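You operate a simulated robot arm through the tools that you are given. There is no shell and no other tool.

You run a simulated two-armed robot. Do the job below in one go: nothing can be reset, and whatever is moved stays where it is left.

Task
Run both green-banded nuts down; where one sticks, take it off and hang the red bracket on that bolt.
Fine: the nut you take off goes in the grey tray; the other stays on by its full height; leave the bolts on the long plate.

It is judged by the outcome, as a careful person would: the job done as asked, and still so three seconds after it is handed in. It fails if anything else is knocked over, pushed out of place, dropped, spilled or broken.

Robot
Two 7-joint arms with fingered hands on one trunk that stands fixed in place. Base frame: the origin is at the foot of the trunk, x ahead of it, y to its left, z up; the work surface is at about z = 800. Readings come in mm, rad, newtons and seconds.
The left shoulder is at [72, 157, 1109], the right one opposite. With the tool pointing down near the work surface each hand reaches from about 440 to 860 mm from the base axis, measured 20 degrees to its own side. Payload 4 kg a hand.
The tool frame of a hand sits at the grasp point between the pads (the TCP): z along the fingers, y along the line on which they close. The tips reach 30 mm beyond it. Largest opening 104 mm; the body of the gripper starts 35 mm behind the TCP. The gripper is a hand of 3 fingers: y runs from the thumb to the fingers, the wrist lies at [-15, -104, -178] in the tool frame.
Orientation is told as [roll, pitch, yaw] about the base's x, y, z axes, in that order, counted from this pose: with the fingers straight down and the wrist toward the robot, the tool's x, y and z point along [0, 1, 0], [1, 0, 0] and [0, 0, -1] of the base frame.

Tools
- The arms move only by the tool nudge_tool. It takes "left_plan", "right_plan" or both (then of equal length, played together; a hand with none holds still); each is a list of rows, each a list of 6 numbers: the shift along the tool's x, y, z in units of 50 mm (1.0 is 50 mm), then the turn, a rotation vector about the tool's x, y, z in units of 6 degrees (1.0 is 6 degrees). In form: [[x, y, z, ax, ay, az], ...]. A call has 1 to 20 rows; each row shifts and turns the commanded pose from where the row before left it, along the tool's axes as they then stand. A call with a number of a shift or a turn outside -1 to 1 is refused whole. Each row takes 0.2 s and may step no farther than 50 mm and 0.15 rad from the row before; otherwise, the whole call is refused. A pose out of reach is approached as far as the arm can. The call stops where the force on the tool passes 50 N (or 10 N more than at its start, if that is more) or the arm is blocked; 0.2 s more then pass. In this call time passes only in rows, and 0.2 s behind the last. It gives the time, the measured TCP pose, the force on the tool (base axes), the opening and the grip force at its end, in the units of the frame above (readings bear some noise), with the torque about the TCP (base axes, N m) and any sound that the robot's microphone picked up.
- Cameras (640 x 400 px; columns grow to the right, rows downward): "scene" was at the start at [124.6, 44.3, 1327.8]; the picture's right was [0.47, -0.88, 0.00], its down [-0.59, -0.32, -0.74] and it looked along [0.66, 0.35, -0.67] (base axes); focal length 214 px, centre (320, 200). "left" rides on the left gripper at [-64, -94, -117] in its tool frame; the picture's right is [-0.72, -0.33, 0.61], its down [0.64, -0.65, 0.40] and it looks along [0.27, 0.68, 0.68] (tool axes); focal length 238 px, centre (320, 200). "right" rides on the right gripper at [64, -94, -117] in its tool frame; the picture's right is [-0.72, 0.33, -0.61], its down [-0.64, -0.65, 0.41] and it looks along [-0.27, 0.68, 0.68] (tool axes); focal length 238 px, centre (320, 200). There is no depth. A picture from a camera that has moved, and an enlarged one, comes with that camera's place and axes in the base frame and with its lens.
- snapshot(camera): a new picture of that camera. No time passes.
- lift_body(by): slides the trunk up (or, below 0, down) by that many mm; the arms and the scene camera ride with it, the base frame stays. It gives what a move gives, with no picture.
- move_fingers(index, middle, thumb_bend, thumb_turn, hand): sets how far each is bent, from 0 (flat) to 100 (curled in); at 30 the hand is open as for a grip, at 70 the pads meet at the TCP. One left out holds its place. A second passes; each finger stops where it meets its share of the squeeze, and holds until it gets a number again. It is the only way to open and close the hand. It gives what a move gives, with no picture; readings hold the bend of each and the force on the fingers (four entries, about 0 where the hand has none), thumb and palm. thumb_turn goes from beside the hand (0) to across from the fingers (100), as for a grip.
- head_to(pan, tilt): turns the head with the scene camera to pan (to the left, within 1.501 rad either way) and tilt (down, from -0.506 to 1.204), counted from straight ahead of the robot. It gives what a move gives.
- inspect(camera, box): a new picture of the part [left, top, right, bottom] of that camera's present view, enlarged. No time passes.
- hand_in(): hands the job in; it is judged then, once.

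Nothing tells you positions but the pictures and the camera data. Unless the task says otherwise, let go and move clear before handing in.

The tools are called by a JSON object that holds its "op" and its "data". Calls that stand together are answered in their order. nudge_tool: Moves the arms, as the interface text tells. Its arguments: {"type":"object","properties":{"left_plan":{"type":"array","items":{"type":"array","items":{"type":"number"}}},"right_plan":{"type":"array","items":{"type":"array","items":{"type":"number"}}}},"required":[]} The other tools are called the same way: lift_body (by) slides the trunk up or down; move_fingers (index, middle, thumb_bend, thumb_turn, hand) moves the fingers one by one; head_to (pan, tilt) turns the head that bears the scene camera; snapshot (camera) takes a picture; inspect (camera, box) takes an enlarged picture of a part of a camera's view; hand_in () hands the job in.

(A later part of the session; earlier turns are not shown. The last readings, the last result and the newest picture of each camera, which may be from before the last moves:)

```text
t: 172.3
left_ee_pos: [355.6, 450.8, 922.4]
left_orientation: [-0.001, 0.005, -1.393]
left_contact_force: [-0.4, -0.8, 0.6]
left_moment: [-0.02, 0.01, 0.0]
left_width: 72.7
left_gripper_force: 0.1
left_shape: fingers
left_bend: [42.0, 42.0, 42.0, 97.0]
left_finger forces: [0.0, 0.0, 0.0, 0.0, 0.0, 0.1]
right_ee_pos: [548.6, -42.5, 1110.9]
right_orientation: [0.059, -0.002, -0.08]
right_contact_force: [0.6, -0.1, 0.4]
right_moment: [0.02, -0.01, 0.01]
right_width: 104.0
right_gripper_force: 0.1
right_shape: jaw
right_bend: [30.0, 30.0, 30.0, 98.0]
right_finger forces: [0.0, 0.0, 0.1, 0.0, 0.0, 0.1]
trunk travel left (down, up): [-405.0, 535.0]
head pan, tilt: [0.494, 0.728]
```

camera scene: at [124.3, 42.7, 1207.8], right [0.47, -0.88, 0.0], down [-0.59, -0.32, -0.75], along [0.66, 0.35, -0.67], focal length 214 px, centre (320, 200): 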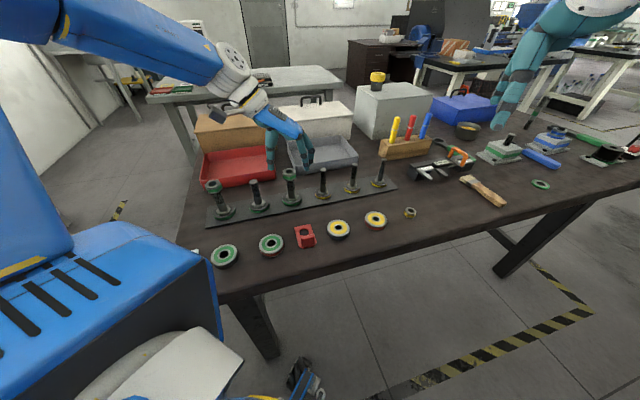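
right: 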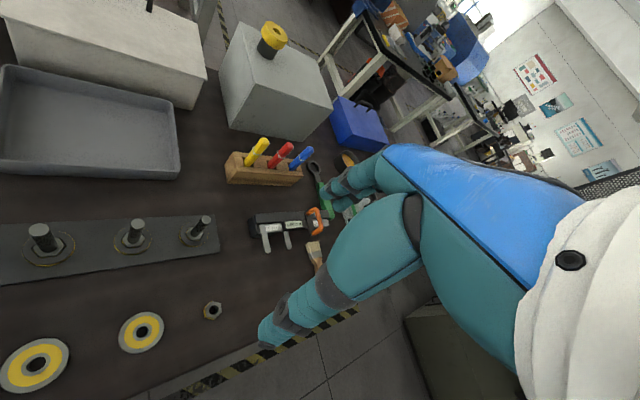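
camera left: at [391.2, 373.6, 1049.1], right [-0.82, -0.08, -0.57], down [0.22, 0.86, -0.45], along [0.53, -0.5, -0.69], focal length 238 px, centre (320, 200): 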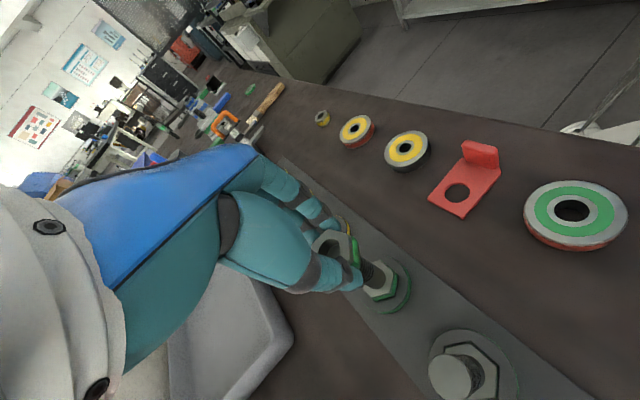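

No reach problem there. I'm now at −80°, aligned with a flat, so I'll use a 60° stroke from here: lower 3 mm, check, and grip.

{"op": "nudge_tool", "data": {"left_plan": [[0, 0, 0.06, 0, 0, 0]]}}

{"op": "inspect", "data": {"camera": "left", "box": [280, 180, 440, 280]}}

{"op": "move_fingers", "data": {"hand": "left", "index": 70, "middle": 70, "thumb_bend": 70}}

{"op": "inspect", "data": {"camera": "scene", "box": [195, 165, 245, 225]}}

```text
t: 172.7
left_ee_pos: [355.7, 450.3, 919.0]
left_orientation: [0.003, 0.003, -1.394]
left_contact_force: [0.7, 0.3, -0.7]
left_moment: [-0.01, -0.02, -0.03]
left_width: 72.5
left_gripper_force: 0.0
left_shape: fingers
left_bend: [42.0, 42.0, 42.0, 97.0]
left_finger forces: [0.1, 0.0, 0.0, 0.1, 0.0, 0.0]
right_ee_pos: [548.9, -41.6, 1110.6]
right_orientation: [0.057, 0.001, -0.078]
right_contact_force: [-0.2, 0.2, 0.1]
right_moment: [-0.02, 0.01, 0.05]
right_width: 103.7
right_gripper_force: 0.1
right_shape: jaw
right_bend: [30.0, 30.0, 30.0, 98.0]
right_finger forces: [0.1, 0.0, 0.0, 0.1, 0.1, 0.1]
trunk travel left (down, up): [-405.0, 535.0]
head pan, tilt: [0.494, 0.728]
```

```text
4.00 times, centred on (360, 230) of left
camera zoom: at [277.2, 532.4, 1034.6], right [-0.76, 0.2, -0.61], down [0.52, 0.76, -0.4], along [0.39, -0.62, -0.68], focal length 953 px, centre (160, 80)
```

zoom: 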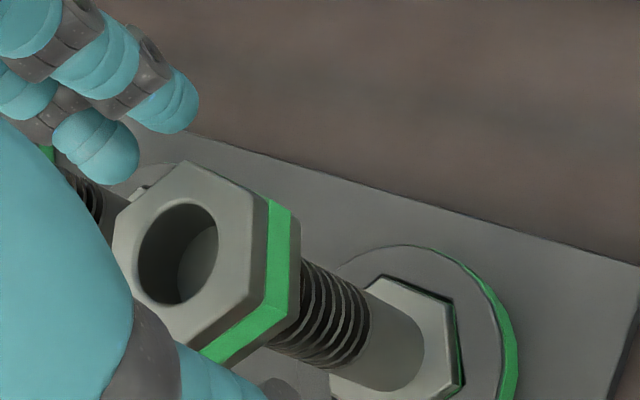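

```text
t: 173.7
left_ee_pos: [356.4, 450.4, 918.2]
left_orientation: [0.003, 0.002, -1.393]
left_contact_force: [0.8, -2.4, 1.6]
left_moment: [-0.1, -0.03, 0.01]
left_width: 27.3
left_gripper_force: 12.0
left_shape: fingers
left_bend: [62.0, 64.0, 59.0, 99.0]
left_finger forces: [6.3, 6.7, 0.0, 0.0, 11.2, 0.0]
right_ee_pos: [549.5, -42.0, 1109.2]
right_orientation: [0.059, -0.001, -0.078]
right_contact_force: [0.4, -0.3, -0.2]
right_moment: [-0.01, -0.01, -0.02]
right_width: 103.8
right_gripper_force: 0.1
right_shape: jaw
right_bend: [30.0, 30.0, 30.0, 98.0]
right_finger forces: [0.1, 0.0, 0.0, 0.0, 0.0, 0.0]
trunk travel left (down, up): [-405.0, 535.0]
head pan, tilt: [0.494, 0.728]
```

```text
6.67 times, centred on (220, 195) of scene
camera zoom: at [124.2, 42.5, 1207.9], right [0.47, -0.88, 0.0], down [-0.59, -0.32, -0.75], along [0.66, 0.35, -0.67], focal length 1430 px, centre (987, 233)
```

zoom: 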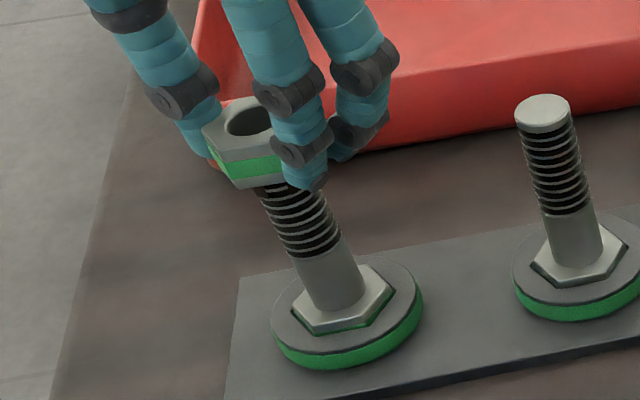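

Square grip. One quick confirmation that it really sticks: a small 12° clockwise try with matching feed.

{"op": "nudge_tool", "data": {"left_plan": [[0, 0, 0.0045, 0, 0, 1], [0, 0, 0.0045, 0, 0, 1]]}}

{"op": "inspect", "data": {"camera": "scene", "box": [195, 165, 245, 225]}}

```text
t: 174.3
left_ee_pos: [356.8, 450.3, 917.5]
left_orientation: [0.001, 0.004, -1.605]
left_contact_force: [3.2, -3.8, 1.9]
left_moment: [-0.19, -0.08, 0.19]
left_width: 27.3
left_gripper_force: 13.3
left_shape: fingers
left_bend: [61.0, 65.0, 61.0, 97.0]
left_finger forces: [9.9, 6.0, 0.1, 0.1, 11.2, 0.0]
right_ee_pos: [550.2, -42.0, 1110.7]
right_orientation: [0.059, -0.002, -0.078]
right_contact_force: [0.3, 0.2, 0.0]
right_moment: [-0.01, -0.03, 0.0]
right_width: 104.0
right_gripper_force: 0.1
right_shape: jaw
right_bend: [30.0, 30.0, 30.0, 98.0]
right_finger forces: [0.0, 0.0, 0.1, 0.1, 0.0, 0.1]
trunk travel left (down, up): [-405.0, 535.0]
head pan, tilt: [0.494, 0.728]
```

```text
6.67 times, centred on (220, 195) of scene
camera zoom: at [124.6, 41.9, 1207.8], right [0.47, -0.88, 0.0], down [-0.59, -0.32, -0.75], along [0.66, 0.35, -0.67], focal length 1430 px, centre (987, 233)
```

zoom: 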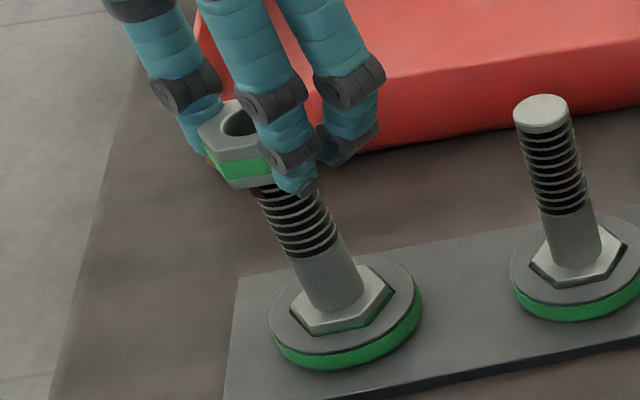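

Confirmed: 0.19 N·m and no movement, against about 0.02 for nut 3. Nut 1 is the sticking one. Now I'll unscrew it counter-clockwise, with a slight upward feed matching the thread.

{"op": "nudge_tool", "data": {"left_plan": [[0, 0, -0.0045, 0, 0, -1], [0, 0, -0.0045, 0, 0, -1], [0, 0, -0.004, 0, 0, -1], [0, 0, -0.004, 0, 0, -1], [0, 0, -0.004, 0, 0, -1], [0, 0, -0.004, 0, 0, -1], [0, 0, -0.004, 0, 0, -1]]}}

{"op": "inspect", "data": {"camera": "scene", "box": [195, 165, 245, 225]}}

```text
t: 175.9
left_ee_pos: [357.4, 449.4, 919.5]
left_orientation: [0.004, 0.001, -0.869]
left_contact_force: [1.2, -0.7, -0.4]
left_moment: [-0.06, -0.01, -0.03]
left_width: 27.3
left_gripper_force: 11.9
left_shape: fingers
left_bend: [62.0, 64.0, 60.0, 99.0]
left_finger forces: [6.1, 6.3, 0.0, 0.0, 11.8, 0.0]
right_ee_pos: [548.5, -42.4, 1110.5]
right_orientation: [0.06, -0.003, -0.08]
right_contact_force: [0.5, -0.9, 0.5]
right_moment: [-0.01, -0.02, 0.01]
right_width: 103.7
right_gripper_force: 0.1
right_shape: jaw
right_bend: [30.0, 30.0, 30.0, 98.0]
right_finger forces: [0.1, 0.0, 0.1, 0.1, 0.0, 0.1]
trunk travel left (down, up): [-405.0, 535.0]
head pan, tilt: [0.494, 0.728]
```

```text
6.67 times, centred on (220, 195) of scene
camera zoom: at [123.9, 42.4, 1207.8], right [0.47, -0.88, 0.0], down [-0.59, -0.32, -0.75], along [0.66, 0.35, -0.67], focal length 1430 px, centre (987, 233)
```

zoom: 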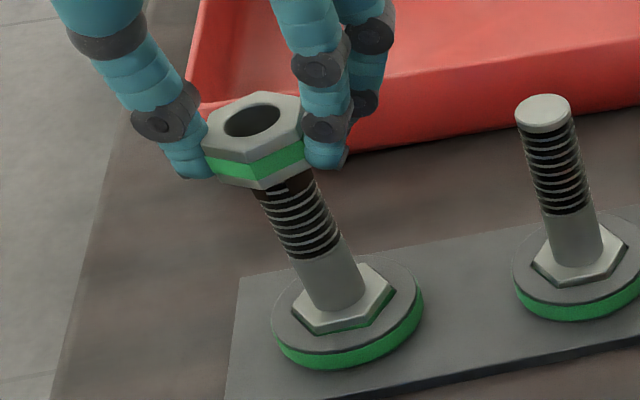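

It turns freely this way. Continue to −20°.

{"op": "nudge_tool", "data": {"left_plan": [[0, 0, -0.004, 0, 0, -1], [0, 0, -0.004, 0, 0, -1], [0, 0, -0.004, 0, 0, -1], [0, 0, -0.004, 0, 0, -1], [0, 0, -0.004, 0, 0, -1]]}}

{"op": "inspect", "data": {"camera": "scene", "box": [195, 165, 245, 225]}}

{"op": "inspect", "data": {"camera": "left", "box": [280, 180, 440, 280]}}

```text
t: 177.1
left_ee_pos: [355.9, 451.1, 920.5]
left_orientation: [0.006, 0.001, -0.348]
left_contact_force: [0.5, -0.9, 3.4]
left_moment: [-0.08, -0.07, -0.03]
left_width: 26.8
left_gripper_force: 12.0
left_shape: fingers
left_bend: [62.0, 64.0, 60.0, 99.0]
left_finger forces: [6.4, 5.9, 0.0, 0.1, 11.3, 0.0]
right_ee_pos: [548.3, -41.6, 1111.1]
right_orientation: [0.058, -0.001, -0.078]
right_contact_force: [-0.3, 0.2, 0.4]
right_moment: [0.02, -0.02, 0.01]
right_width: 104.0
right_gripper_force: 0.1
right_shape: jaw
right_bend: [30.0, 30.0, 30.0, 98.0]
right_finger forces: [0.0, 0.0, 0.0, 0.1, 0.1, 0.1]
trunk travel left (down, up): [-405.0, 535.0]
head pan, tilt: [0.494, 0.728]
```

```text
6.67 times, centred on (220, 195) of scene
camera zoom: at [123.3, 42.3, 1208.0], right [0.47, -0.88, 0.0], down [-0.59, -0.32, -0.75], along [0.66, 0.35, -0.67], focal length 1430 px, centre (987, 233)
```

zoom: 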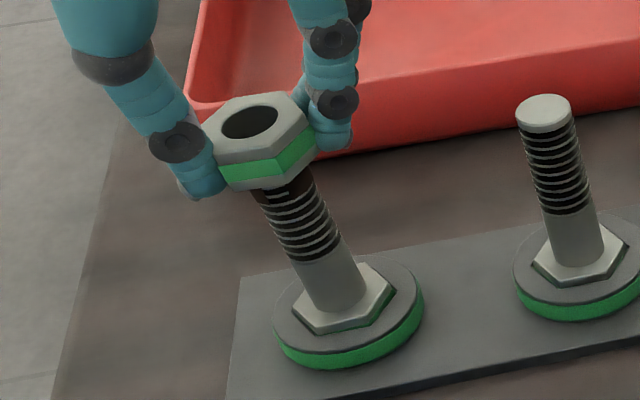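

```text
4.00 times, centred on (360, 230) of left
camera zoom: at [245.9, 422.7, 1036.7], right [-0.55, -0.56, -0.62], down [-0.4, 0.83, -0.4], along [0.74, 0.02, -0.68], focal length 953 px, centre (160, 80)
```

zoom: 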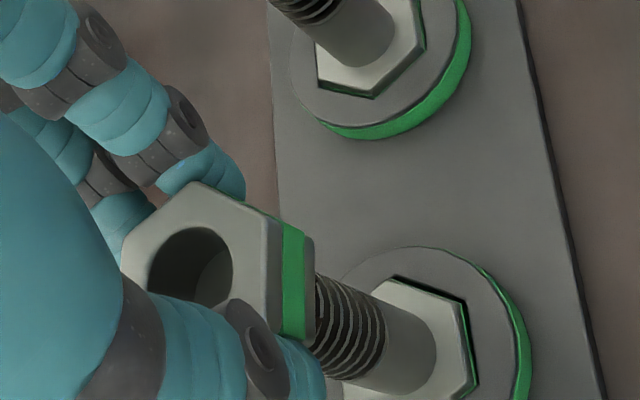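

Release, swing back to −80°, and regrip.

{"op": "move_fingers", "data": {"hand": "left", "index": 44, "middle": 44, "thumb_bend": 44, "thumb_turn": 98}}

{"op": "nudge_tool", "data": {"left_plan": [[0, 0, 0, 0, 0, 1], [0, 0, 0, 0, 0, 1], [0, 0, 0, 0, 0, 1], [0, 0, 0, 0, 0, 1], [0, 0, 0, 0, 0, 1], [0, 0, 0, 0, 0, 1], [0, 0, 0, 0, 0, 1], [0, 0, 0, 0, 0, 1], [0, 0, 0, 0, 0, 1], [0, 0, 0, 0, 0, 1]]}}

{"op": "inspect", "data": {"camera": "left", "box": [280, 180, 440, 280]}}

{"op": "inspect", "data": {"camera": "scene", "box": [195, 165, 245, 225]}}

```text
t: 178.1
left_ee_pos: [355.5, 450.8, 920.3]
left_orientation: [0.005, -0.001, -0.347]
left_contact_force: [-0.4, 0.0, 0.8]
left_moment: [0.01, 0.0, -0.01]
left_width: 67.0
left_gripper_force: 0.1
left_shape: fingers
left_bend: [44.0, 44.0, 44.0, 97.0]
left_finger forces: [0.0, 0.0, 0.0, 0.0, 0.0, 0.0]
right_ee_pos: [548.7, -42.5, 1111.2]
right_orientation: [0.06, -0.001, -0.079]
right_contact_force: [0.3, -0.1, 0.2]
right_moment: [0.03, -0.03, 0.0]
right_width: 103.7
right_gripper_force: 0.0
right_shape: jaw
right_bend: [30.0, 30.0, 30.0, 98.0]
right_finger forces: [0.0, 0.1, 0.0, 0.0, 0.1, 0.0]
trunk travel left (down, up): [-405.0, 535.0]
head pan, tilt: [0.494, 0.728]
```

```text
t: 180.3
left_ee_pos: [356.0, 451.2, 920.7]
left_orientation: [0.001, 0.001, -1.397]
left_contact_force: [0.7, -0.3, 0.6]
left_moment: [0.01, 0.02, 0.01]
left_width: 67.1
left_gripper_force: 0.0
left_shape: fingers
left_bend: [44.0, 44.0, 44.0, 97.0]
left_finger forces: [0.0, 0.0, 0.1, 0.0, 0.1, 0.1]
right_ee_pos: [549.1, -41.6, 1109.9]
right_orientation: [0.058, -0.001, -0.078]
right_contact_force: [0.1, 0.8, 0.3]
right_moment: [0.01, -0.01, 0.0]
right_width: 103.8
right_gripper_force: 0.1
right_shape: jaw
right_bend: [30.0, 30.0, 30.0, 98.0]
right_finger forces: [0.0, 0.0, 0.0, 0.0, 0.0, 0.0]
trunk travel left (down, up): [-405.0, 535.0]
head pan, tilt: [0.494, 0.728]
```

```text
4.00 times, centred on (360, 230) of left
camera zoom: at [277.7, 533.5, 1036.5], right [-0.76, 0.2, -0.61], down [0.52, 0.76, -0.4], along [0.38, -0.62, -0.68], focal length 953 px, centre (160, 80)
```

zoom: 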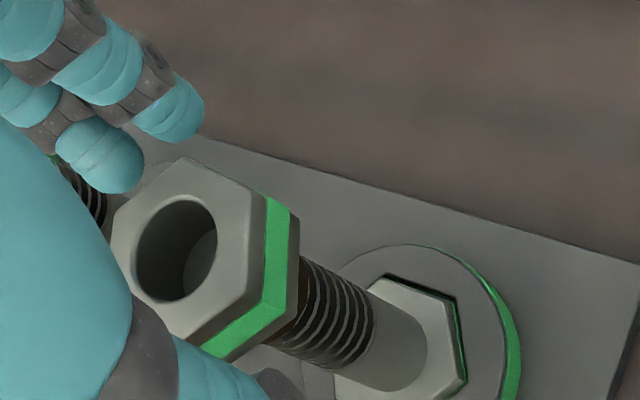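

```text
6.67 times, centred on (220, 195) of scene
camera zoom: at [124.4, 43.7, 1207.8], right [0.47, -0.88, 0.0], down [-0.59, -0.32, -0.74], along [0.66, 0.35, -0.67], focal length 1430 px, centre (987, 233)
```

zoom: 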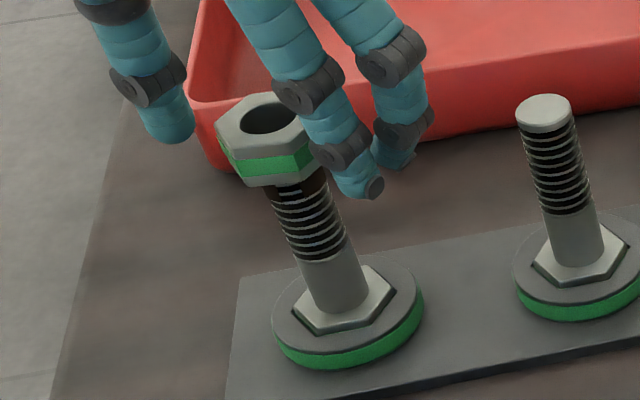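

Grip and unscrew another 60°.

{"op": "move_fingers", "data": {"hand": "left", "index": 70, "middle": 70, "thumb_bend": 70}}

{"op": "nudge_tool", "data": {"left_plan": [[0, 0, -0.004, 0, 0, -1], [0, 0, -0.004, 0, 0, -1], [0, 0, -0.004, 0, 0, -1], [0, 0, -0.004, 0, 0, -1], [0, 0, -0.004, 0, 0, -1], [0, 0, -0.004, 0, 0, -1], [0, 0, -0.004, 0, 0, -1], [0, 0, -0.004, 0, 0, -1], [0, 0, -0.004, 0, 0, -1], [0, 0, -0.004, 0, 0, -1]]}}

{"op": "inspect", "data": {"camera": "scene", "box": [195, 165, 245, 225]}}

{"op": "inspect", "data": {"camera": "left", "box": [280, 180, 440, 280]}}

```text
t: 181.3
left_ee_pos: [357.0, 451.2, 920.9]
left_orientation: [0.003, 0.004, -1.394]
left_contact_force: [0.3, -1.8, 0.2]
left_moment: [-0.1, -0.03, -0.03]
left_width: 27.3
left_gripper_force: 12.2
left_shape: fingers
left_bend: [62.0, 64.0, 59.0, 99.0]
left_finger forces: [6.5, 6.4, 0.0, 0.0, 11.2, 0.0]
right_ee_pos: [548.5, -42.7, 1112.1]
right_orientation: [0.058, -0.003, -0.08]
right_contact_force: [0.3, 0.1, 1.1]
right_moment: [0.01, -0.01, 0.0]
right_width: 103.7
right_gripper_force: 0.1
right_shape: jaw
right_bend: [30.0, 30.0, 30.0, 98.0]
right_finger forces: [0.1, 0.0, 0.0, 0.0, 0.1, 0.0]
trunk travel left (down, up): [-405.0, 535.0]
head pan, tilt: [0.494, 0.728]
```

```text
t: 183.5
left_ee_pos: [356.0, 450.2, 922.8]
left_orientation: [0.005, -0.001, -0.348]
left_contact_force: [0.1, -0.3, 2.6]
left_moment: [-0.07, -0.04, -0.03]
left_width: 26.9
left_gripper_force: 11.5
left_shape: fingers
left_bend: [62.0, 64.0, 59.0, 100.0]
left_finger forces: [6.3, 5.3, 0.0, 0.0, 11.3, 0.0]
right_ee_pos: [549.3, -42.0, 1110.3]
right_orientation: [0.059, -0.003, -0.078]
right_contact_force: [-0.3, -0.6, 0.1]
right_moment: [-0.03, -0.02, 0.01]
right_width: 103.7
right_gripper_force: 0.0
right_shape: jaw
right_bend: [30.0, 30.0, 30.0, 98.0]
right_finger forces: [0.1, 0.0, 0.0, 0.0, 0.1, 0.0]
trunk travel left (down, up): [-405.0, 535.0]
head pan, tilt: [0.494, 0.728]
```

```text
6.67 times, centred on (220, 195) of scene
camera zoom: at [123.1, 42.4, 1208.0], right [0.47, -0.88, 0.0], down [-0.59, -0.32, -0.75], along [0.66, 0.35, -0.67], focal length 1430 px, centre (987, 233)
```

zoom: 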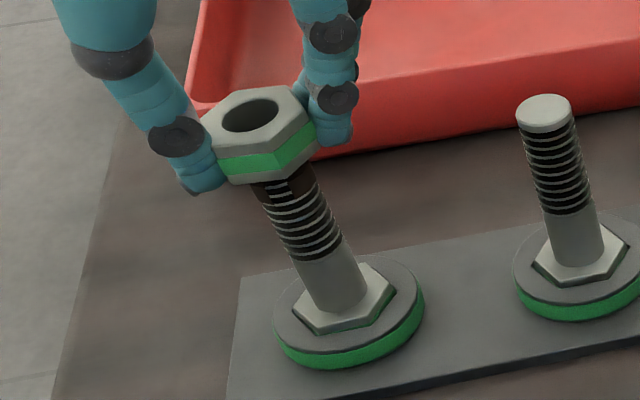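

```text
4.00 times, centred on (360, 230) of left
camera zoom: at [246.0, 422.4, 1038.8], right [-0.55, -0.56, -0.62], down [-0.4, 0.83, -0.4], along [0.74, 0.02, -0.68], focal length 953 px, centre (160, 80)
```

zoom: 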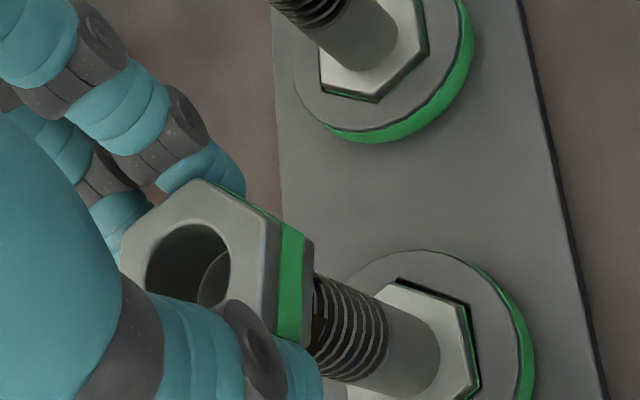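

Nearly off. Another cycle.

{"op": "move_fingers", "data": {"hand": "left", "index": 44, "middle": 44, "thumb_bend": 44, "thumb_turn": 98}}

{"op": "nudge_tool", "data": {"left_plan": [[0, 0, 0, 0, 0, 1], [0, 0, 0, 0, 0, 1], [0, 0, 0, 0, 0, 1], [0, 0, 0, 0, 0, 1], [0, 0, 0, 0, 0, 1], [0, 0, 0, 0, 0, 1], [0, 0, 0, 0, 0, 1], [0, 0, 0, 0, 0, 1], [0, 0, 0, 0, 0, 1], [0, 0, 0, 0, 0, 1]]}}

{"op": "inspect", "data": {"camera": "left", "box": [280, 180, 440, 280]}}

{"op": "inspect", "data": {"camera": "scene", "box": [195, 165, 245, 225]}}

```text
t: 184.5
left_ee_pos: [355.8, 451.1, 922.4]
left_orientation: [0.003, 0.0, -0.348]
left_contact_force: [0.5, -0.1, -0.3]
left_moment: [0.03, 0.01, -0.03]
left_width: 67.3
left_gripper_force: 0.1
left_shape: fingers
left_bend: [44.0, 44.0, 44.0, 97.0]
left_finger forces: [0.0, 0.1, 0.0, 0.0, 0.0, 0.1]
right_ee_pos: [548.2, -41.9, 1111.9]
right_orientation: [0.059, -0.001, -0.077]
right_contact_force: [0.3, -0.2, -0.9]
right_moment: [-0.02, -0.02, -0.03]
right_width: 104.0
right_gripper_force: 0.1
right_shape: jaw
right_bend: [30.0, 30.0, 30.0, 98.0]
right_finger forces: [0.0, 0.1, 0.0, 0.1, 0.1, 0.1]
trunk travel left (down, up): [-405.0, 535.0]
head pan, tilt: [0.494, 0.728]
```

```text
t: 186.7
left_ee_pos: [356.8, 451.2, 922.6]
left_orientation: [0.002, 0.002, -1.397]
left_contact_force: [0.7, -0.4, 0.6]
left_moment: [0.06, 0.0, -0.03]
left_width: 67.3
left_gripper_force: 0.0
left_shape: fingers
left_bend: [44.0, 44.0, 44.0, 97.0]
left_finger forces: [0.0, 0.1, 0.1, 0.0, 0.1, 0.0]
right_ee_pos: [548.9, -40.7, 1110.1]
right_orientation: [0.059, -0.001, -0.079]
right_contact_force: [0.8, -0.5, -0.2]
right_moment: [0.02, 0.04, 0.01]
right_width: 103.9
right_gripper_force: 0.0
right_shape: jaw
right_bend: [30.0, 30.0, 30.0, 98.0]
right_finger forces: [0.1, 0.1, 0.0, 0.0, 0.0, 0.0]
trunk travel left (down, up): [-405.0, 535.0]
head pan, tilt: [0.494, 0.728]
```

```text
4.00 times, centred on (360, 230) of left
camera zoom: at [277.6, 533.5, 1038.1], right [-0.76, 0.2, -0.61], down [0.52, 0.76, -0.4], along [0.38, -0.63, -0.68], focal length 953 px, centre (160, 80)
```

zoom: 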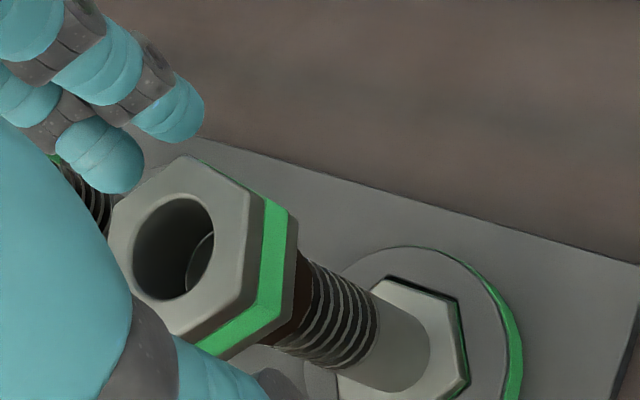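

```text
6.67 times, centred on (220, 195) of scene
camera zoom: at [124.4, 43.7, 1207.8], right [0.47, -0.88, 0.0], down [-0.59, -0.32, -0.74], along [0.66, 0.35, -0.67], focal length 1430 px, centre (987, 233)
```

zoom: 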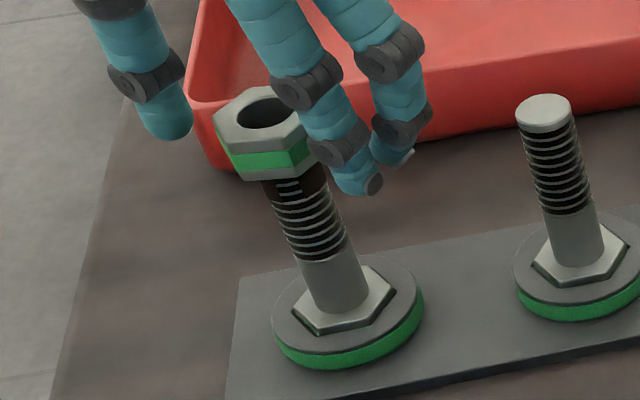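

The bolt tip is barely inside the nut now. Grip and turn once more.

{"op": "move_fingers", "data": {"hand": "left", "index": 70, "middle": 70, "thumb_bend": 70}}

{"op": "nudge_tool", "data": {"left_plan": [[0, 0, -0.004, 0, 0, -1], [0, 0, -0.004, 0, 0, -1], [0, 0, -0.004, 0, 0, -1], [0, 0, -0.004, 0, 0, -1], [0, 0, -0.004, 0, 0, -1], [0, 0, -0.004, 0, 0, -1], [0, 0, -0.004, 0, 0, -1], [0, 0, -0.004, 0, 0, -1], [0, 0, -0.004, 0, 0, -1], [0, 0, -0.004, 0, 0, -1]]}}

{"op": "inspect", "data": {"camera": "scene", "box": [195, 165, 245, 225]}}

{"op": "inspect", "data": {"camera": "left", "box": [280, 180, 440, 280]}}

```text
t: 187.7
left_ee_pos: [356.5, 451.0, 921.5]
left_orientation: [0.004, 0.003, -1.395]
left_contact_force: [0.5, -2.0, 0.2]
left_moment: [-0.08, -0.04, -0.03]
left_width: 27.1
left_gripper_force: 11.5
left_shape: fingers
left_bend: [62.0, 64.0, 59.0, 99.0]
left_finger forces: [6.4, 5.5, 0.1, 0.0, 11.0, 0.1]
right_ee_pos: [548.9, -40.6, 1112.0]
right_orientation: [0.059, -0.001, -0.078]
right_contact_force: [0.5, -0.3, 0.4]
right_moment: [0.02, -0.02, -0.03]
right_width: 103.8
right_gripper_force: 0.1
right_shape: jaw
right_bend: [30.0, 30.0, 30.0, 98.0]
right_finger forces: [0.0, 0.0, 0.0, 0.0, 0.1, 0.0]
trunk travel left (down, up): [-405.0, 535.0]
head pan, tilt: [0.494, 0.728]
```

```text
t: 189.9
left_ee_pos: [357.4, 451.6, 924.3]
left_orientation: [0.004, 0.0, -0.347]
left_contact_force: [-0.9, 0.6, -0.3]
left_moment: [0.02, -0.02, -0.03]
left_width: 27.1
left_gripper_force: 11.2
left_shape: fingers
left_bend: [62.0, 64.0, 59.0, 99.0]
left_finger forces: [5.9, 5.4, 0.1, 0.1, 11.2, 0.1]
right_ee_pos: [548.1, -41.6, 1111.4]
right_orientation: [0.059, 0.0, -0.079]
right_contact_force: [-0.5, -0.5, -0.9]
right_moment: [0.02, 0.01, -0.01]
right_width: 103.9
right_gripper_force: 0.0
right_shape: jaw
right_bend: [30.0, 30.0, 30.0, 98.0]
right_finger forces: [0.0, 0.1, 0.0, 0.1, 0.0, 0.0]
trunk travel left (down, up): [-405.0, 535.0]
head pan, tilt: [0.494, 0.728]
```

```text
6.67 times, centred on (220, 195) of scene
camera zoom: at [123.4, 43.2, 1207.9], right [0.47, -0.88, 0.0], down [-0.59, -0.32, -0.75], along [0.66, 0.35, -0.67], focal length 1430 px, centre (987, 233)
```

zoom: 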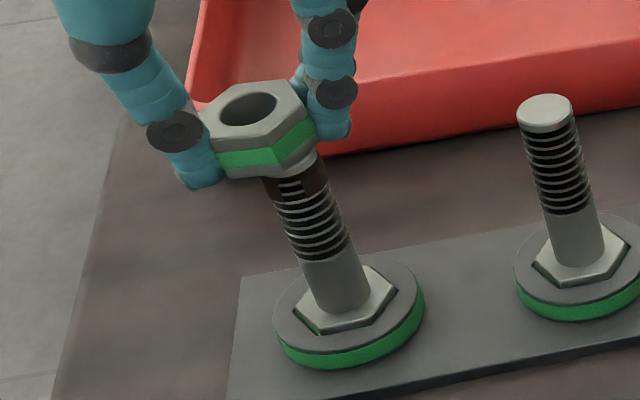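

```text
4.00 times, centred on (360, 230) of left
camera zoom: at [246.5, 423.0, 1040.5], right [-0.55, -0.56, -0.62], down [-0.4, 0.83, -0.4], along [0.74, 0.02, -0.68], focal length 953 px, centre (160, 80)
```

zoom: 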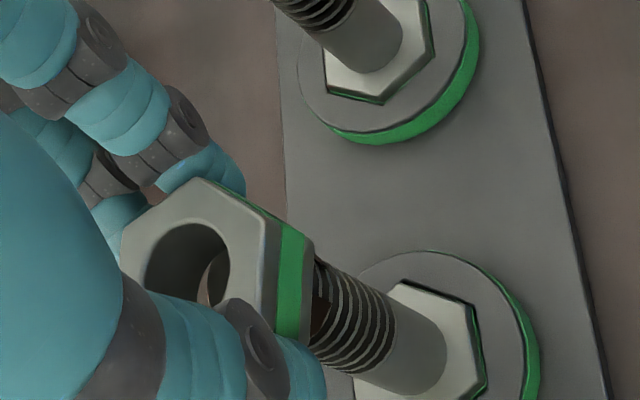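

The bolt's tip is visible below the nut: it's free. I'll lift slowly and check that the bolt stays in place.

{"op": "nudge_tool", "data": {"left_plan": [[0, 0, -0.1, 0, 0, 0], [0, 0, -0.1, 0, 0, 0]]}}

{"op": "inspect", "data": {"camera": "scene", "box": [195, 165, 245, 225]}}

```text
t: 190.5
left_ee_pos: [356.6, 452.2, 934.6]
left_orientation: [0.005, 0.0, -0.347]
left_contact_force: [-0.5, -0.6, -0.6]
left_moment: [-0.01, -0.02, 0.01]
left_width: 26.9
left_gripper_force: 10.9
left_shape: fingers
left_bend: [62.0, 64.0, 59.0, 99.0]
left_finger forces: [6.0, 5.4, 0.1, 0.0, 11.3, 0.0]
right_ee_pos: [549.4, -40.3, 1110.9]
right_orientation: [0.059, -0.002, -0.079]
right_contact_force: [0.0, 0.3, 0.3]
right_moment: [-0.02, 0.04, -0.01]
right_width: 103.8
right_gripper_force: 0.1
right_shape: jaw
right_bend: [30.0, 30.0, 30.0, 98.0]
right_finger forces: [0.0, 0.0, 0.0, 0.1, 0.1, 0.1]
trunk travel left (down, up): [-405.0, 535.0]
head pan, tilt: [0.494, 0.728]
```

```text
6.67 times, centred on (220, 195) of scene
camera zoom: at [123.7, 43.2, 1207.9], right [0.47, -0.88, 0.0], down [-0.59, -0.32, -0.75], along [0.66, 0.35, -0.67], focal length 1430 px, centre (987, 233)
```

zoom: 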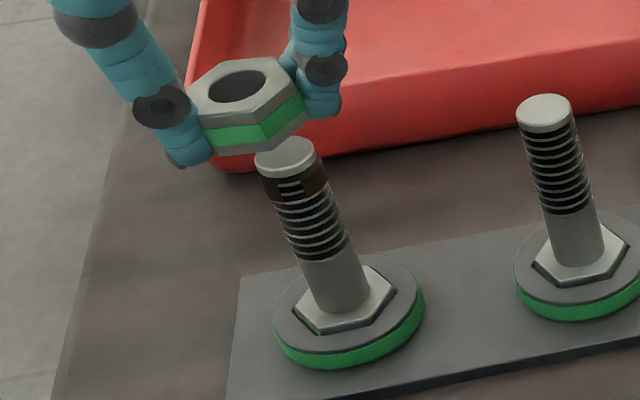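

Nut 1 is off and bolt 1 stands seated. I'll rise with the nut and locate the grey tray.

{"op": "nudge_tool", "data": {"left_plan": [[0, 0, -0.8, 0, 0, 0], [0, 0, -0.8, 0, 0, 0], [0, 0, -0.6, 0, 0, 0]]}}

{"op": "snapshot", "data": {"camera": "scene"}}

{"op": "inspect", "data": {"camera": "scene", "box": [270, 80, 390, 200]}}

```text
t: 191.3
left_ee_pos: [355.0, 450.1, 1044.0]
left_orientation: [0.004, 0.001, -0.346]
left_contact_force: [-0.6, -0.6, -0.7]
left_moment: [0.02, -0.05, 0.01]
left_width: 27.1
left_gripper_force: 11.7
left_shape: fingers
left_bend: [62.0, 64.0, 59.0, 99.0]
left_finger forces: [5.9, 5.4, 0.0, 0.0, 11.1, 0.1]
right_ee_pos: [549.6, -42.3, 1110.6]
right_orientation: [0.061, -0.001, -0.078]
right_contact_force: [-0.3, 0.1, 0.1]
right_moment: [-0.04, -0.01, 0.0]
right_width: 103.8
right_gripper_force: 0.0
right_shape: jaw
right_bend: [30.0, 30.0, 30.0, 98.0]
right_finger forces: [0.1, 0.0, 0.0, 0.0, 0.0, 0.0]
trunk travel left (down, up): [-405.0, 535.0]
head pan, tilt: [0.494, 0.728]
```

```text
taken
camera scene: at [124.0, 42.7, 1207.8], right [0.47, -0.88, 0.0], down [-0.59, -0.32, -0.75], along [0.66, 0.35, -0.67], focal length 214 px, centre (320, 200)
```

scene: 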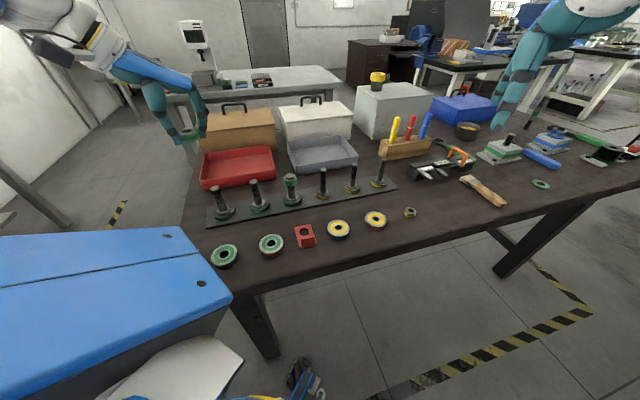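

```text
3.33 times, centred on (330, 140) of scene
camera zoom: at [124.0, 42.7, 1207.8], right [0.47, -0.88, 0.0], down [-0.59, -0.32, -0.75], along [0.66, 0.35, -0.67], focal length 715 px, centre (287, 400)
```

zoom: 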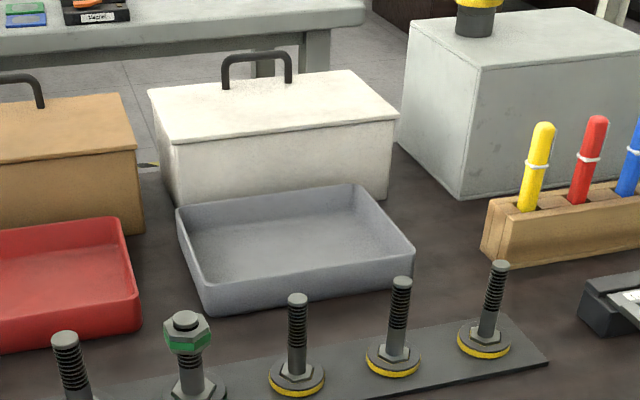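

The grey tray's rim spans roughly (610, 387), (767, 241), (866, 355), (725, 508). I'll carry the nut toward a spot well inside it near (690, 383), in stages.

{"op": "nudge_tool", "data": {"left_plan": [[0.122, 0.83, 0.3, 0, 0, 0], [0.122, 0.83, 0.3, 0, 0, 0], [0.122, 0.83, 0.3, 0, 0, 0], [0.122, 0.83, 0.2, 0, 0, 0]]}}

{"op": "snapshot", "data": {"camera": "scene"}}

```text
t: 192.3
left_ee_pos: [524.3, 419.1, 986.6]
left_orientation: [0.004, 0.003, -0.345]
left_contact_force: [0.5, 0.2, -1.3]
left_moment: [-0.02, 0.01, -0.02]
left_width: 26.8
left_gripper_force: 11.0
left_shape: fingers
left_bend: [62.0, 65.0, 59.0, 99.0]
left_finger forces: [6.0, 5.3, 0.0, 0.0, 11.2, 0.0]
right_ee_pos: [552.4, -42.6, 1109.3]
right_orientation: [0.059, -0.001, -0.078]
right_contact_force: [0.0, 0.3, 0.3]
right_moment: [0.0, -0.05, 0.0]
right_width: 103.7
right_gripper_force: 0.1
right_shape: jaw
right_bend: [30.0, 30.0, 30.0, 98.0]
right_finger forces: [0.0, 0.1, 0.0, 0.1, 0.1, 0.0]
trunk travel left (down, up): [-405.0, 535.0]
head pan, tilt: [0.494, 0.728]
```

```text
taken
camera scene: at [127.2, 42.9, 1207.4], right [0.47, -0.88, 0.0], down [-0.59, -0.32, -0.74], along [0.65, 0.35, -0.67], focal length 214 px, centre (320, 200)
```

scene: 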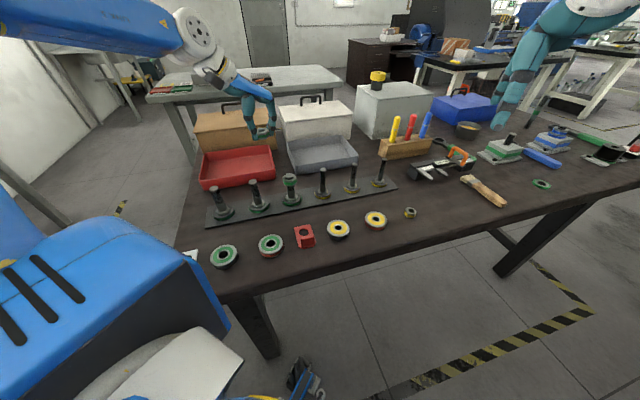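

Good so far. Continuing over the grey tray.

{"op": "nudge_tool", "data": {"left_plan": [[0.111, 0.842, 0, 0, 0, 0], [0.111, 0.842, 0, 0, 0, 0], [0.111, 0.842, 0, 0, 0, 0], [0.111, 0.842, 0, 0, 0, 0]]}}

{"op": "snapshot", "data": {"camera": "left"}}

{"op": "inspect", "data": {"camera": "scene", "box": [270, 80, 390, 200]}}

```text
t: 193.3
left_ee_pos: [679.0, 387.9, 985.3]
left_orientation: [0.003, 0.003, -0.341]
left_contact_force: [0.3, 0.7, -1.2]
left_moment: [-0.04, 0.02, 0.01]
left_width: 26.8
left_gripper_force: 10.7
left_shape: fingers
left_bend: [62.0, 65.0, 60.0, 99.0]
left_finger forces: [6.2, 5.0, 0.0, 0.0, 10.9, 0.0]
left hand out of reach, approached as far as the arm can: row 4
right_ee_pos: [552.2, -39.8, 1109.4]
right_orientation: [0.057, 0.001, -0.079]
right_contact_force: [-0.8, 0.3, 0.7]
right_moment: [0.02, 0.01, 0.01]
right_width: 103.7
right_gripper_force: 0.0
right_shape: jaw
right_bend: [30.0, 30.0, 30.0, 98.0]
right_finger forces: [0.1, 0.1, 0.0, 0.0, 0.0, 0.0]
trunk travel left (down, up): [-405.0, 535.0]
head pan, tilt: [0.494, 0.728]
```

```text
taken
camera left: at [569.4, 358.2, 1101.8], right [-0.55, -0.57, -0.61], down [-0.4, 0.82, -0.4], along [0.73, 0.03, -0.68], focal length 238 px, centre (320, 200)
```

left: 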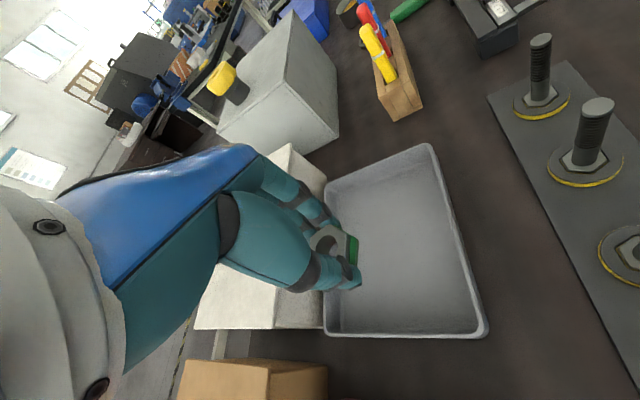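

```text
3.33 times, centred on (330, 140) of scene
camera zoom: at [128.0, 45.5, 1207.3], right [0.47, -0.88, 0.0], down [-0.59, -0.32, -0.74], along [0.65, 0.35, -0.67], focal length 715 px, centre (287, 400)
```

zoom: 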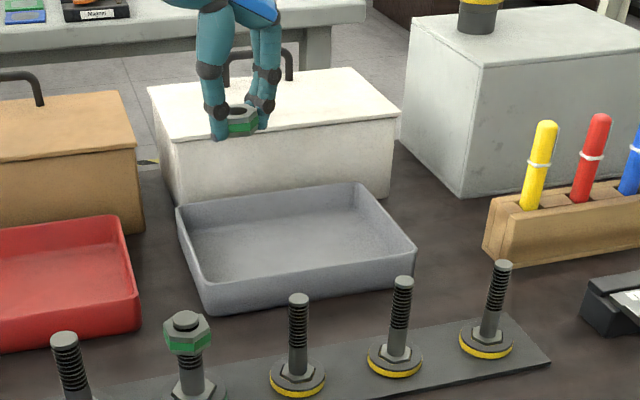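

The nut is above the tray; its vertical projection falls well inside. I'll lower straight down in steps.

{"op": "nudge_tool", "data": {"left_plan": [[0, 0, 0.7, 0, 0, 0], [0, 0, 0.7, 0, 0, 0], [0, 0, 0.6, 0, 0, 0]]}}

{"op": "snapshot", "data": {"camera": "left"}}

{"op": "inspect", "data": {"camera": "scene", "box": [270, 80, 390, 200]}}

```text
t: 194.1
left_ee_pos: [670.4, 382.7, 889.0]
left_orientation: [0.003, -0.003, -0.344]
left_contact_force: [0.3, -0.6, -0.4]
left_moment: [-0.01, -0.01, 0.0]
left_width: 26.3
left_gripper_force: 11.5
left_shape: fingers
left_bend: [62.0, 65.0, 60.0, 99.0]
left_finger forces: [6.2, 5.0, 0.0, 0.0, 10.8, 0.0]
left hand out of reach, approached as far as the arm can: row 3
right_ee_pos: [548.3, -40.9, 1111.2]
right_orientation: [0.056, -0.003, -0.078]
right_contact_force: [-0.1, -0.7, -0.2]
right_moment: [-0.03, -0.03, 0.01]
right_width: 104.0
right_gripper_force: 0.1
right_shape: jaw
right_bend: [30.0, 30.0, 30.0, 98.0]
right_finger forces: [0.0, 0.0, 0.1, 0.0, 0.0, 0.0]
trunk travel left (down, up): [-405.0, 535.0]
head pan, tilt: [0.494, 0.728]
```

```text
taken
camera left: at [559.4, 355.3, 1004.2], right [-0.55, -0.56, -0.62], down [-0.4, 0.83, -0.4], along [0.74, 0.02, -0.68], focal length 238 px, centre (320, 200)
```

left: 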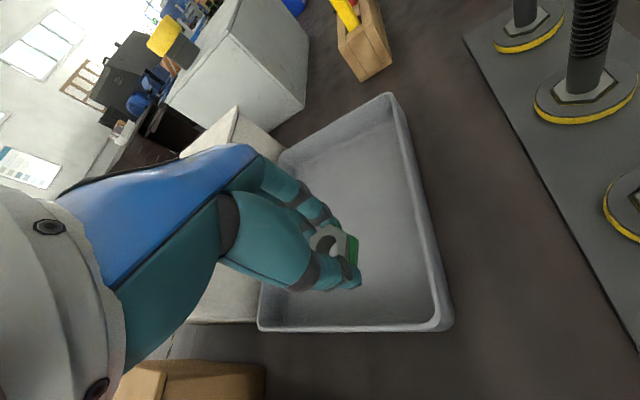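

```text
3.33 times, centred on (330, 140) of scene
camera zoom: at [124.6, 44.1, 1207.8], right [0.47, -0.88, 0.0], down [-0.59, -0.32, -0.74], along [0.66, 0.35, -0.67], focal length 715 px, centre (287, 400)
```

zoom: 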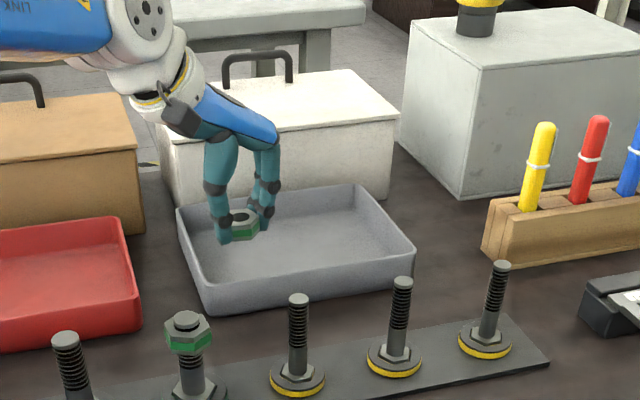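

Just above the rim now. The yaw is near its limit here, so I'll turn 24° clockwise and move 30 mm further from the tray's left wall before lowering.

{"op": "nudge_tool", "data": {"left_plan": [[0, 0, 0, 0, 0, 1], [0, 0, 0, 0, 0, 1], [0, 0, 0, 0, 0, 1], [0, 0, 0, 0, 0, 1], [0, 0.3, 0, 0, 0, 0], [0, 0.3, 0, 0, 0, 0]]}}

{"op": "snapshot", "data": {"camera": "left"}}

{"op": "inspect", "data": {"camera": "scene", "box": [270, 80, 390, 200]}}

```text
t: 195.5
left_ee_pos: [643.9, 356.8, 900.0]
left_orientation: [0.003, 0.002, -0.766]
left_contact_force: [0.3, -0.4, -1.2]
left_moment: [0.0, 0.0, 0.01]
left_width: 26.5
left_gripper_force: 10.9
left_shape: fingers
left_bend: [62.0, 65.0, 60.0, 99.0]
left_finger forces: [6.1, 5.0, 0.0, 0.1, 10.7, 0.0]
left hand out of reach, approached as far as the arm can: row 1, 2, 3, 4, 5, 6
right_ee_pos: [547.9, -42.0, 1111.1]
right_orientation: [0.059, -0.001, -0.078]
right_contact_force: [-0.4, 0.3, -0.1]
right_moment: [0.01, 0.02, -0.01]
right_width: 103.6
right_gripper_force: 0.0
right_shape: jaw
right_bend: [30.0, 30.0, 30.0, 98.0]
right_finger forces: [0.0, 0.0, 0.1, 0.1, 0.0, 0.1]
trunk travel left (down, up): [-405.0, 535.0]
head pan, tilt: [0.494, 0.728]
```

```text
taken
camera left: at [531.6, 375.1, 1015.5], right [-0.73, -0.29, -0.62], down [-0.02, 0.92, -0.4], along [0.68, -0.28, -0.68], focal length 238 px, centre (320, 200)
```

left: 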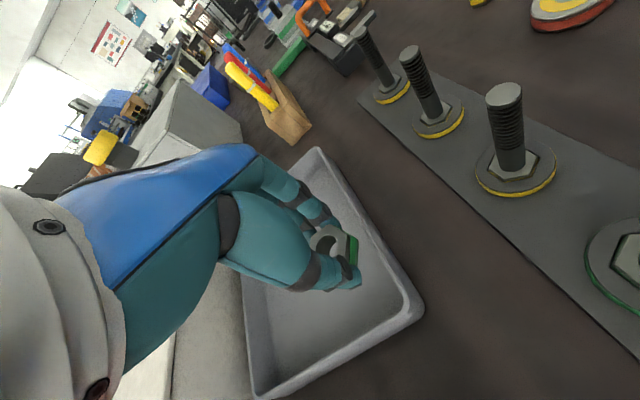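

```text
3.33 times, centred on (330, 140) of scene
camera zoom: at [125.1, 42.6, 1207.7], right [0.47, -0.88, 0.0], down [-0.59, -0.32, -0.74], along [0.66, 0.35, -0.67], focal length 715 px, centre (287, 400)
```

zoom: 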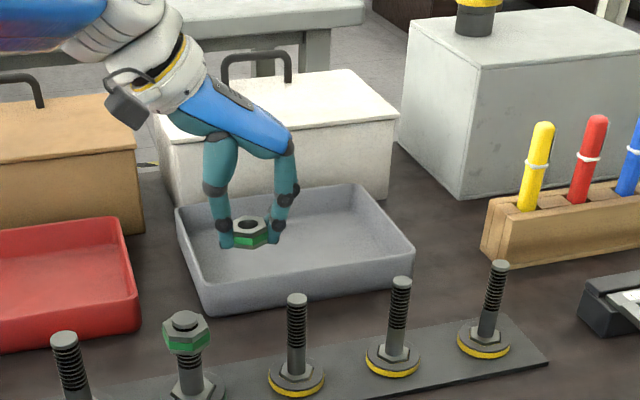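

That rotation cost reach and pulled the hand back to the rim. I'll go up a little, turn back to −20°, and return to about (676, 380); then the trunk can lower the hand without any arm motion.

{"op": "nudge_tool", "data": {"left_plan": [[0, 0, -0.7, 0, 0, 0], [0, 0, 0, 0, 0, -1], [0, 0, 0, 0, 0, -1], [0, 0, 0, 0, 0, -1], [0, 0, 0, 0, 0, -1], [0.22, 0.17, 0, 0, 0, 0], [0.22, 0.17, 0, 0, 0, 0], [0.22, 0.17, 0, 0, 0, 0]]}}

{"op": "snapshot", "data": {"camera": "left"}}

```text
t: 197.3
left_ee_pos: [677.4, 379.2, 934.3]
left_orientation: [0.004, 0.002, -0.347]
left_contact_force: [0.5, -0.7, -0.4]
left_moment: [0.02, -0.01, 0.01]
left_width: 26.7
left_gripper_force: 10.6
left_shape: fingers
left_bend: [62.0, 65.0, 60.0, 99.0]
left_finger forces: [6.1, 4.9, 0.1, 0.0, 10.6, 0.1]
right_ee_pos: [548.9, -42.0, 1110.1]
right_orientation: [0.057, -0.002, -0.079]
right_contact_force: [0.2, 0.0, -0.1]
right_moment: [0.0, -0.04, -0.03]
right_width: 103.8
right_gripper_force: 0.2
right_shape: jaw
right_bend: [30.0, 30.0, 30.0, 98.0]
right_finger forces: [0.0, 0.1, 0.0, 0.0, 0.0, 0.0]
trunk travel left (down, up): [-405.0, 535.0]
head pan, tilt: [0.494, 0.728]
```

```text
taken
camera left: at [567.2, 351.0, 1050.4], right [-0.55, -0.56, -0.62], down [-0.4, 0.83, -0.4], along [0.74, 0.02, -0.68], focal length 238 px, centre (320, 200)
```

left: 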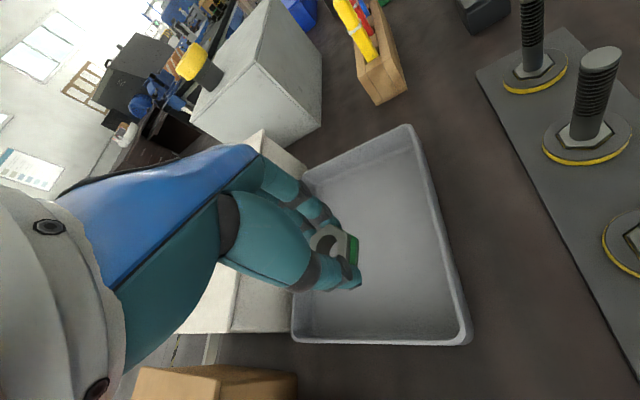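

No reach problem here, and the drop point is well inside the tray. Lowering the trunk 60 mm.

{"op": "lift_body", "data": {"by": -60}}

{"op": "inspect", "data": {"camera": "scene", "box": [270, 60, 390, 180]}}

{"op": "snapshot", "data": {"camera": "left"}}

```text
t: 198.3
left_ee_pos: [676.4, 379.2, 875.1]
left_orientation: [0.005, -0.003, -0.347]
left_contact_force: [0.0, 0.3, -0.6]
left_moment: [-0.02, 0.03, -0.03]
left_width: 26.8
left_gripper_force: 10.8
left_shape: fingers
left_bend: [62.0, 65.0, 60.0, 99.0]
left_finger forces: [6.1, 4.9, 0.0, 0.0, 10.6, 0.0]
right_ee_pos: [548.6, -41.3, 1051.4]
right_orientation: [0.06, -0.001, -0.079]
right_contact_force: [0.0, -0.5, -0.2]
right_moment: [0.0, 0.02, 0.02]
right_width: 103.8
right_gripper_force: 0.1
right_shape: jaw
right_bend: [30.0, 30.0, 30.0, 98.0]
right_finger forces: [0.0, 0.1, 0.0, 0.0, 0.0, 0.0]
trunk travel left (down, up): [-345.0, 595.0]
head pan, tilt: [0.494, 0.728]
```

```text
3.33 times, centred on (330, 120) of scene
camera zoom: at [124.7, 42.8, 1147.8], right [0.47, -0.88, 0.0], down [-0.59, -0.32, -0.74], along [0.66, 0.35, -0.67], focal length 715 px, centre (287, 467)
```

zoom: 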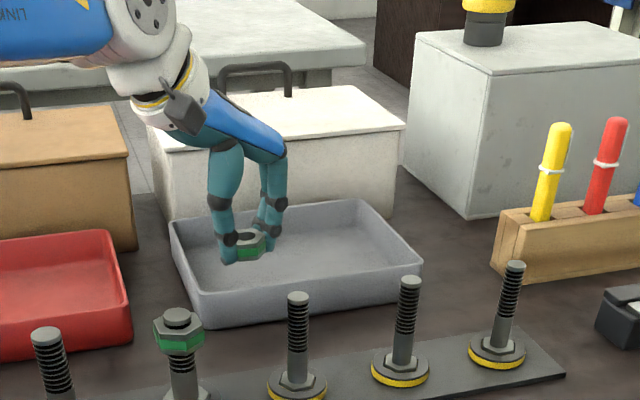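

```text
taken
camera left: at [566.5, 350.3, 990.9], right [-0.55, -0.56, -0.62], down [-0.39, 0.83, -0.4], along [0.74, 0.02, -0.68], focal length 238 px, centre (320, 200)
```

left: 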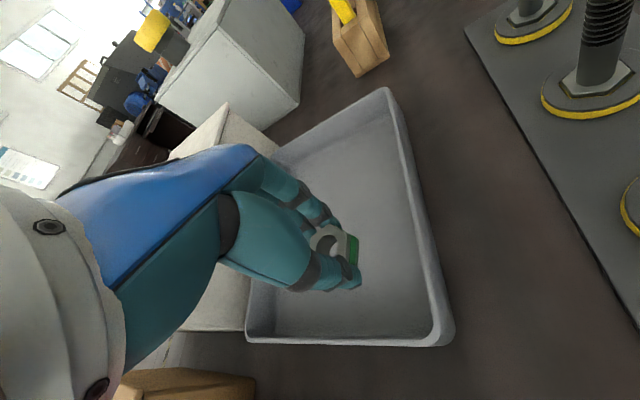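

Fingers and nut are inside the tray outline. Another 25 mm down.

{"op": "lift_body", "data": {"by": -25}}

{"op": "inspect", "data": {"camera": "scene", "box": [280, 80, 360, 160]}}

{"op": "inspect", "data": {"camera": "left", "box": [240, 180, 460, 360]}}

```text
t: 199.1
left_ee_pos: [676.8, 377.8, 849.8]
left_orientation: [0.005, -0.002, -0.346]
left_contact_force: [0.0, -0.2, -0.6]
left_moment: [-0.01, -0.01, -0.01]
left_width: 26.4
left_gripper_force: 10.7
left_shape: fingers
left_bend: [62.0, 65.0, 60.0, 99.0]
left_finger forces: [6.0, 4.9, 0.1, 0.0, 10.6, 0.1]
right_ee_pos: [547.3, -41.9, 1026.0]
right_orientation: [0.058, -0.002, -0.079]
right_contact_force: [0.5, 0.4, 0.7]
right_moment: [-0.03, -0.01, -0.01]
right_width: 103.8
right_gripper_force: 0.1
right_shape: jaw
right_bend: [30.0, 30.0, 30.0, 98.0]
right_finger forces: [0.1, 0.0, 0.1, 0.0, 0.1, 0.0]
trunk travel left (down, up): [-320.0, 620.0]
head pan, tilt: [0.494, 0.728]
```

```text
5.00 times, centred on (320, 120) of scene
camera zoom: at [124.5, 42.9, 1122.8], right [0.47, -0.88, 0.0], down [-0.59, -0.32, -0.74], along [0.66, 0.35, -0.67], focal length 1072 px, centre (320, 600)
```

zoom: 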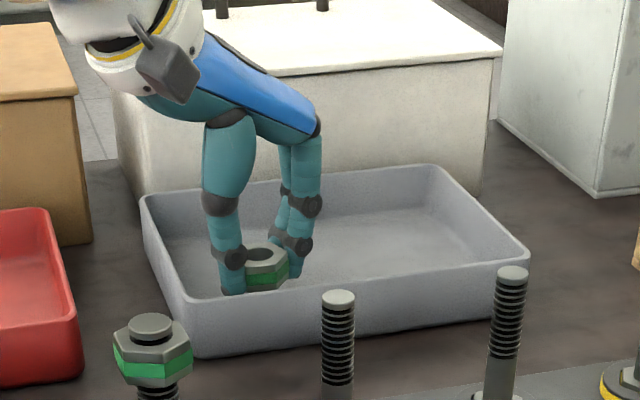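

```text
2.22 times, centred on (350, 270) of left
camera zoom: at [566.3, 350.4, 966.0], right [-0.55, -0.56, -0.62], down [-0.39, 0.83, -0.4], along [0.74, 0.02, -0.68], focal length 530 px, centre (253, 44)
```

zoom: 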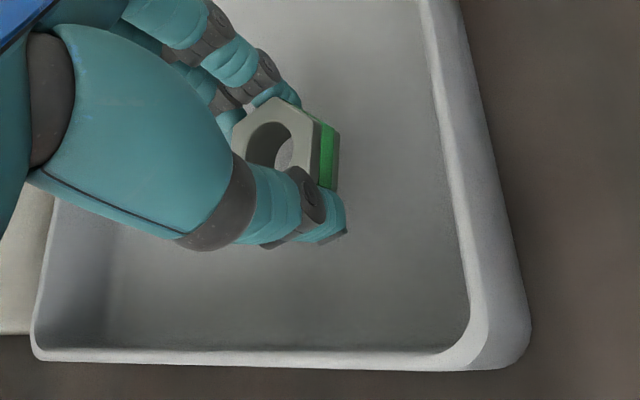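

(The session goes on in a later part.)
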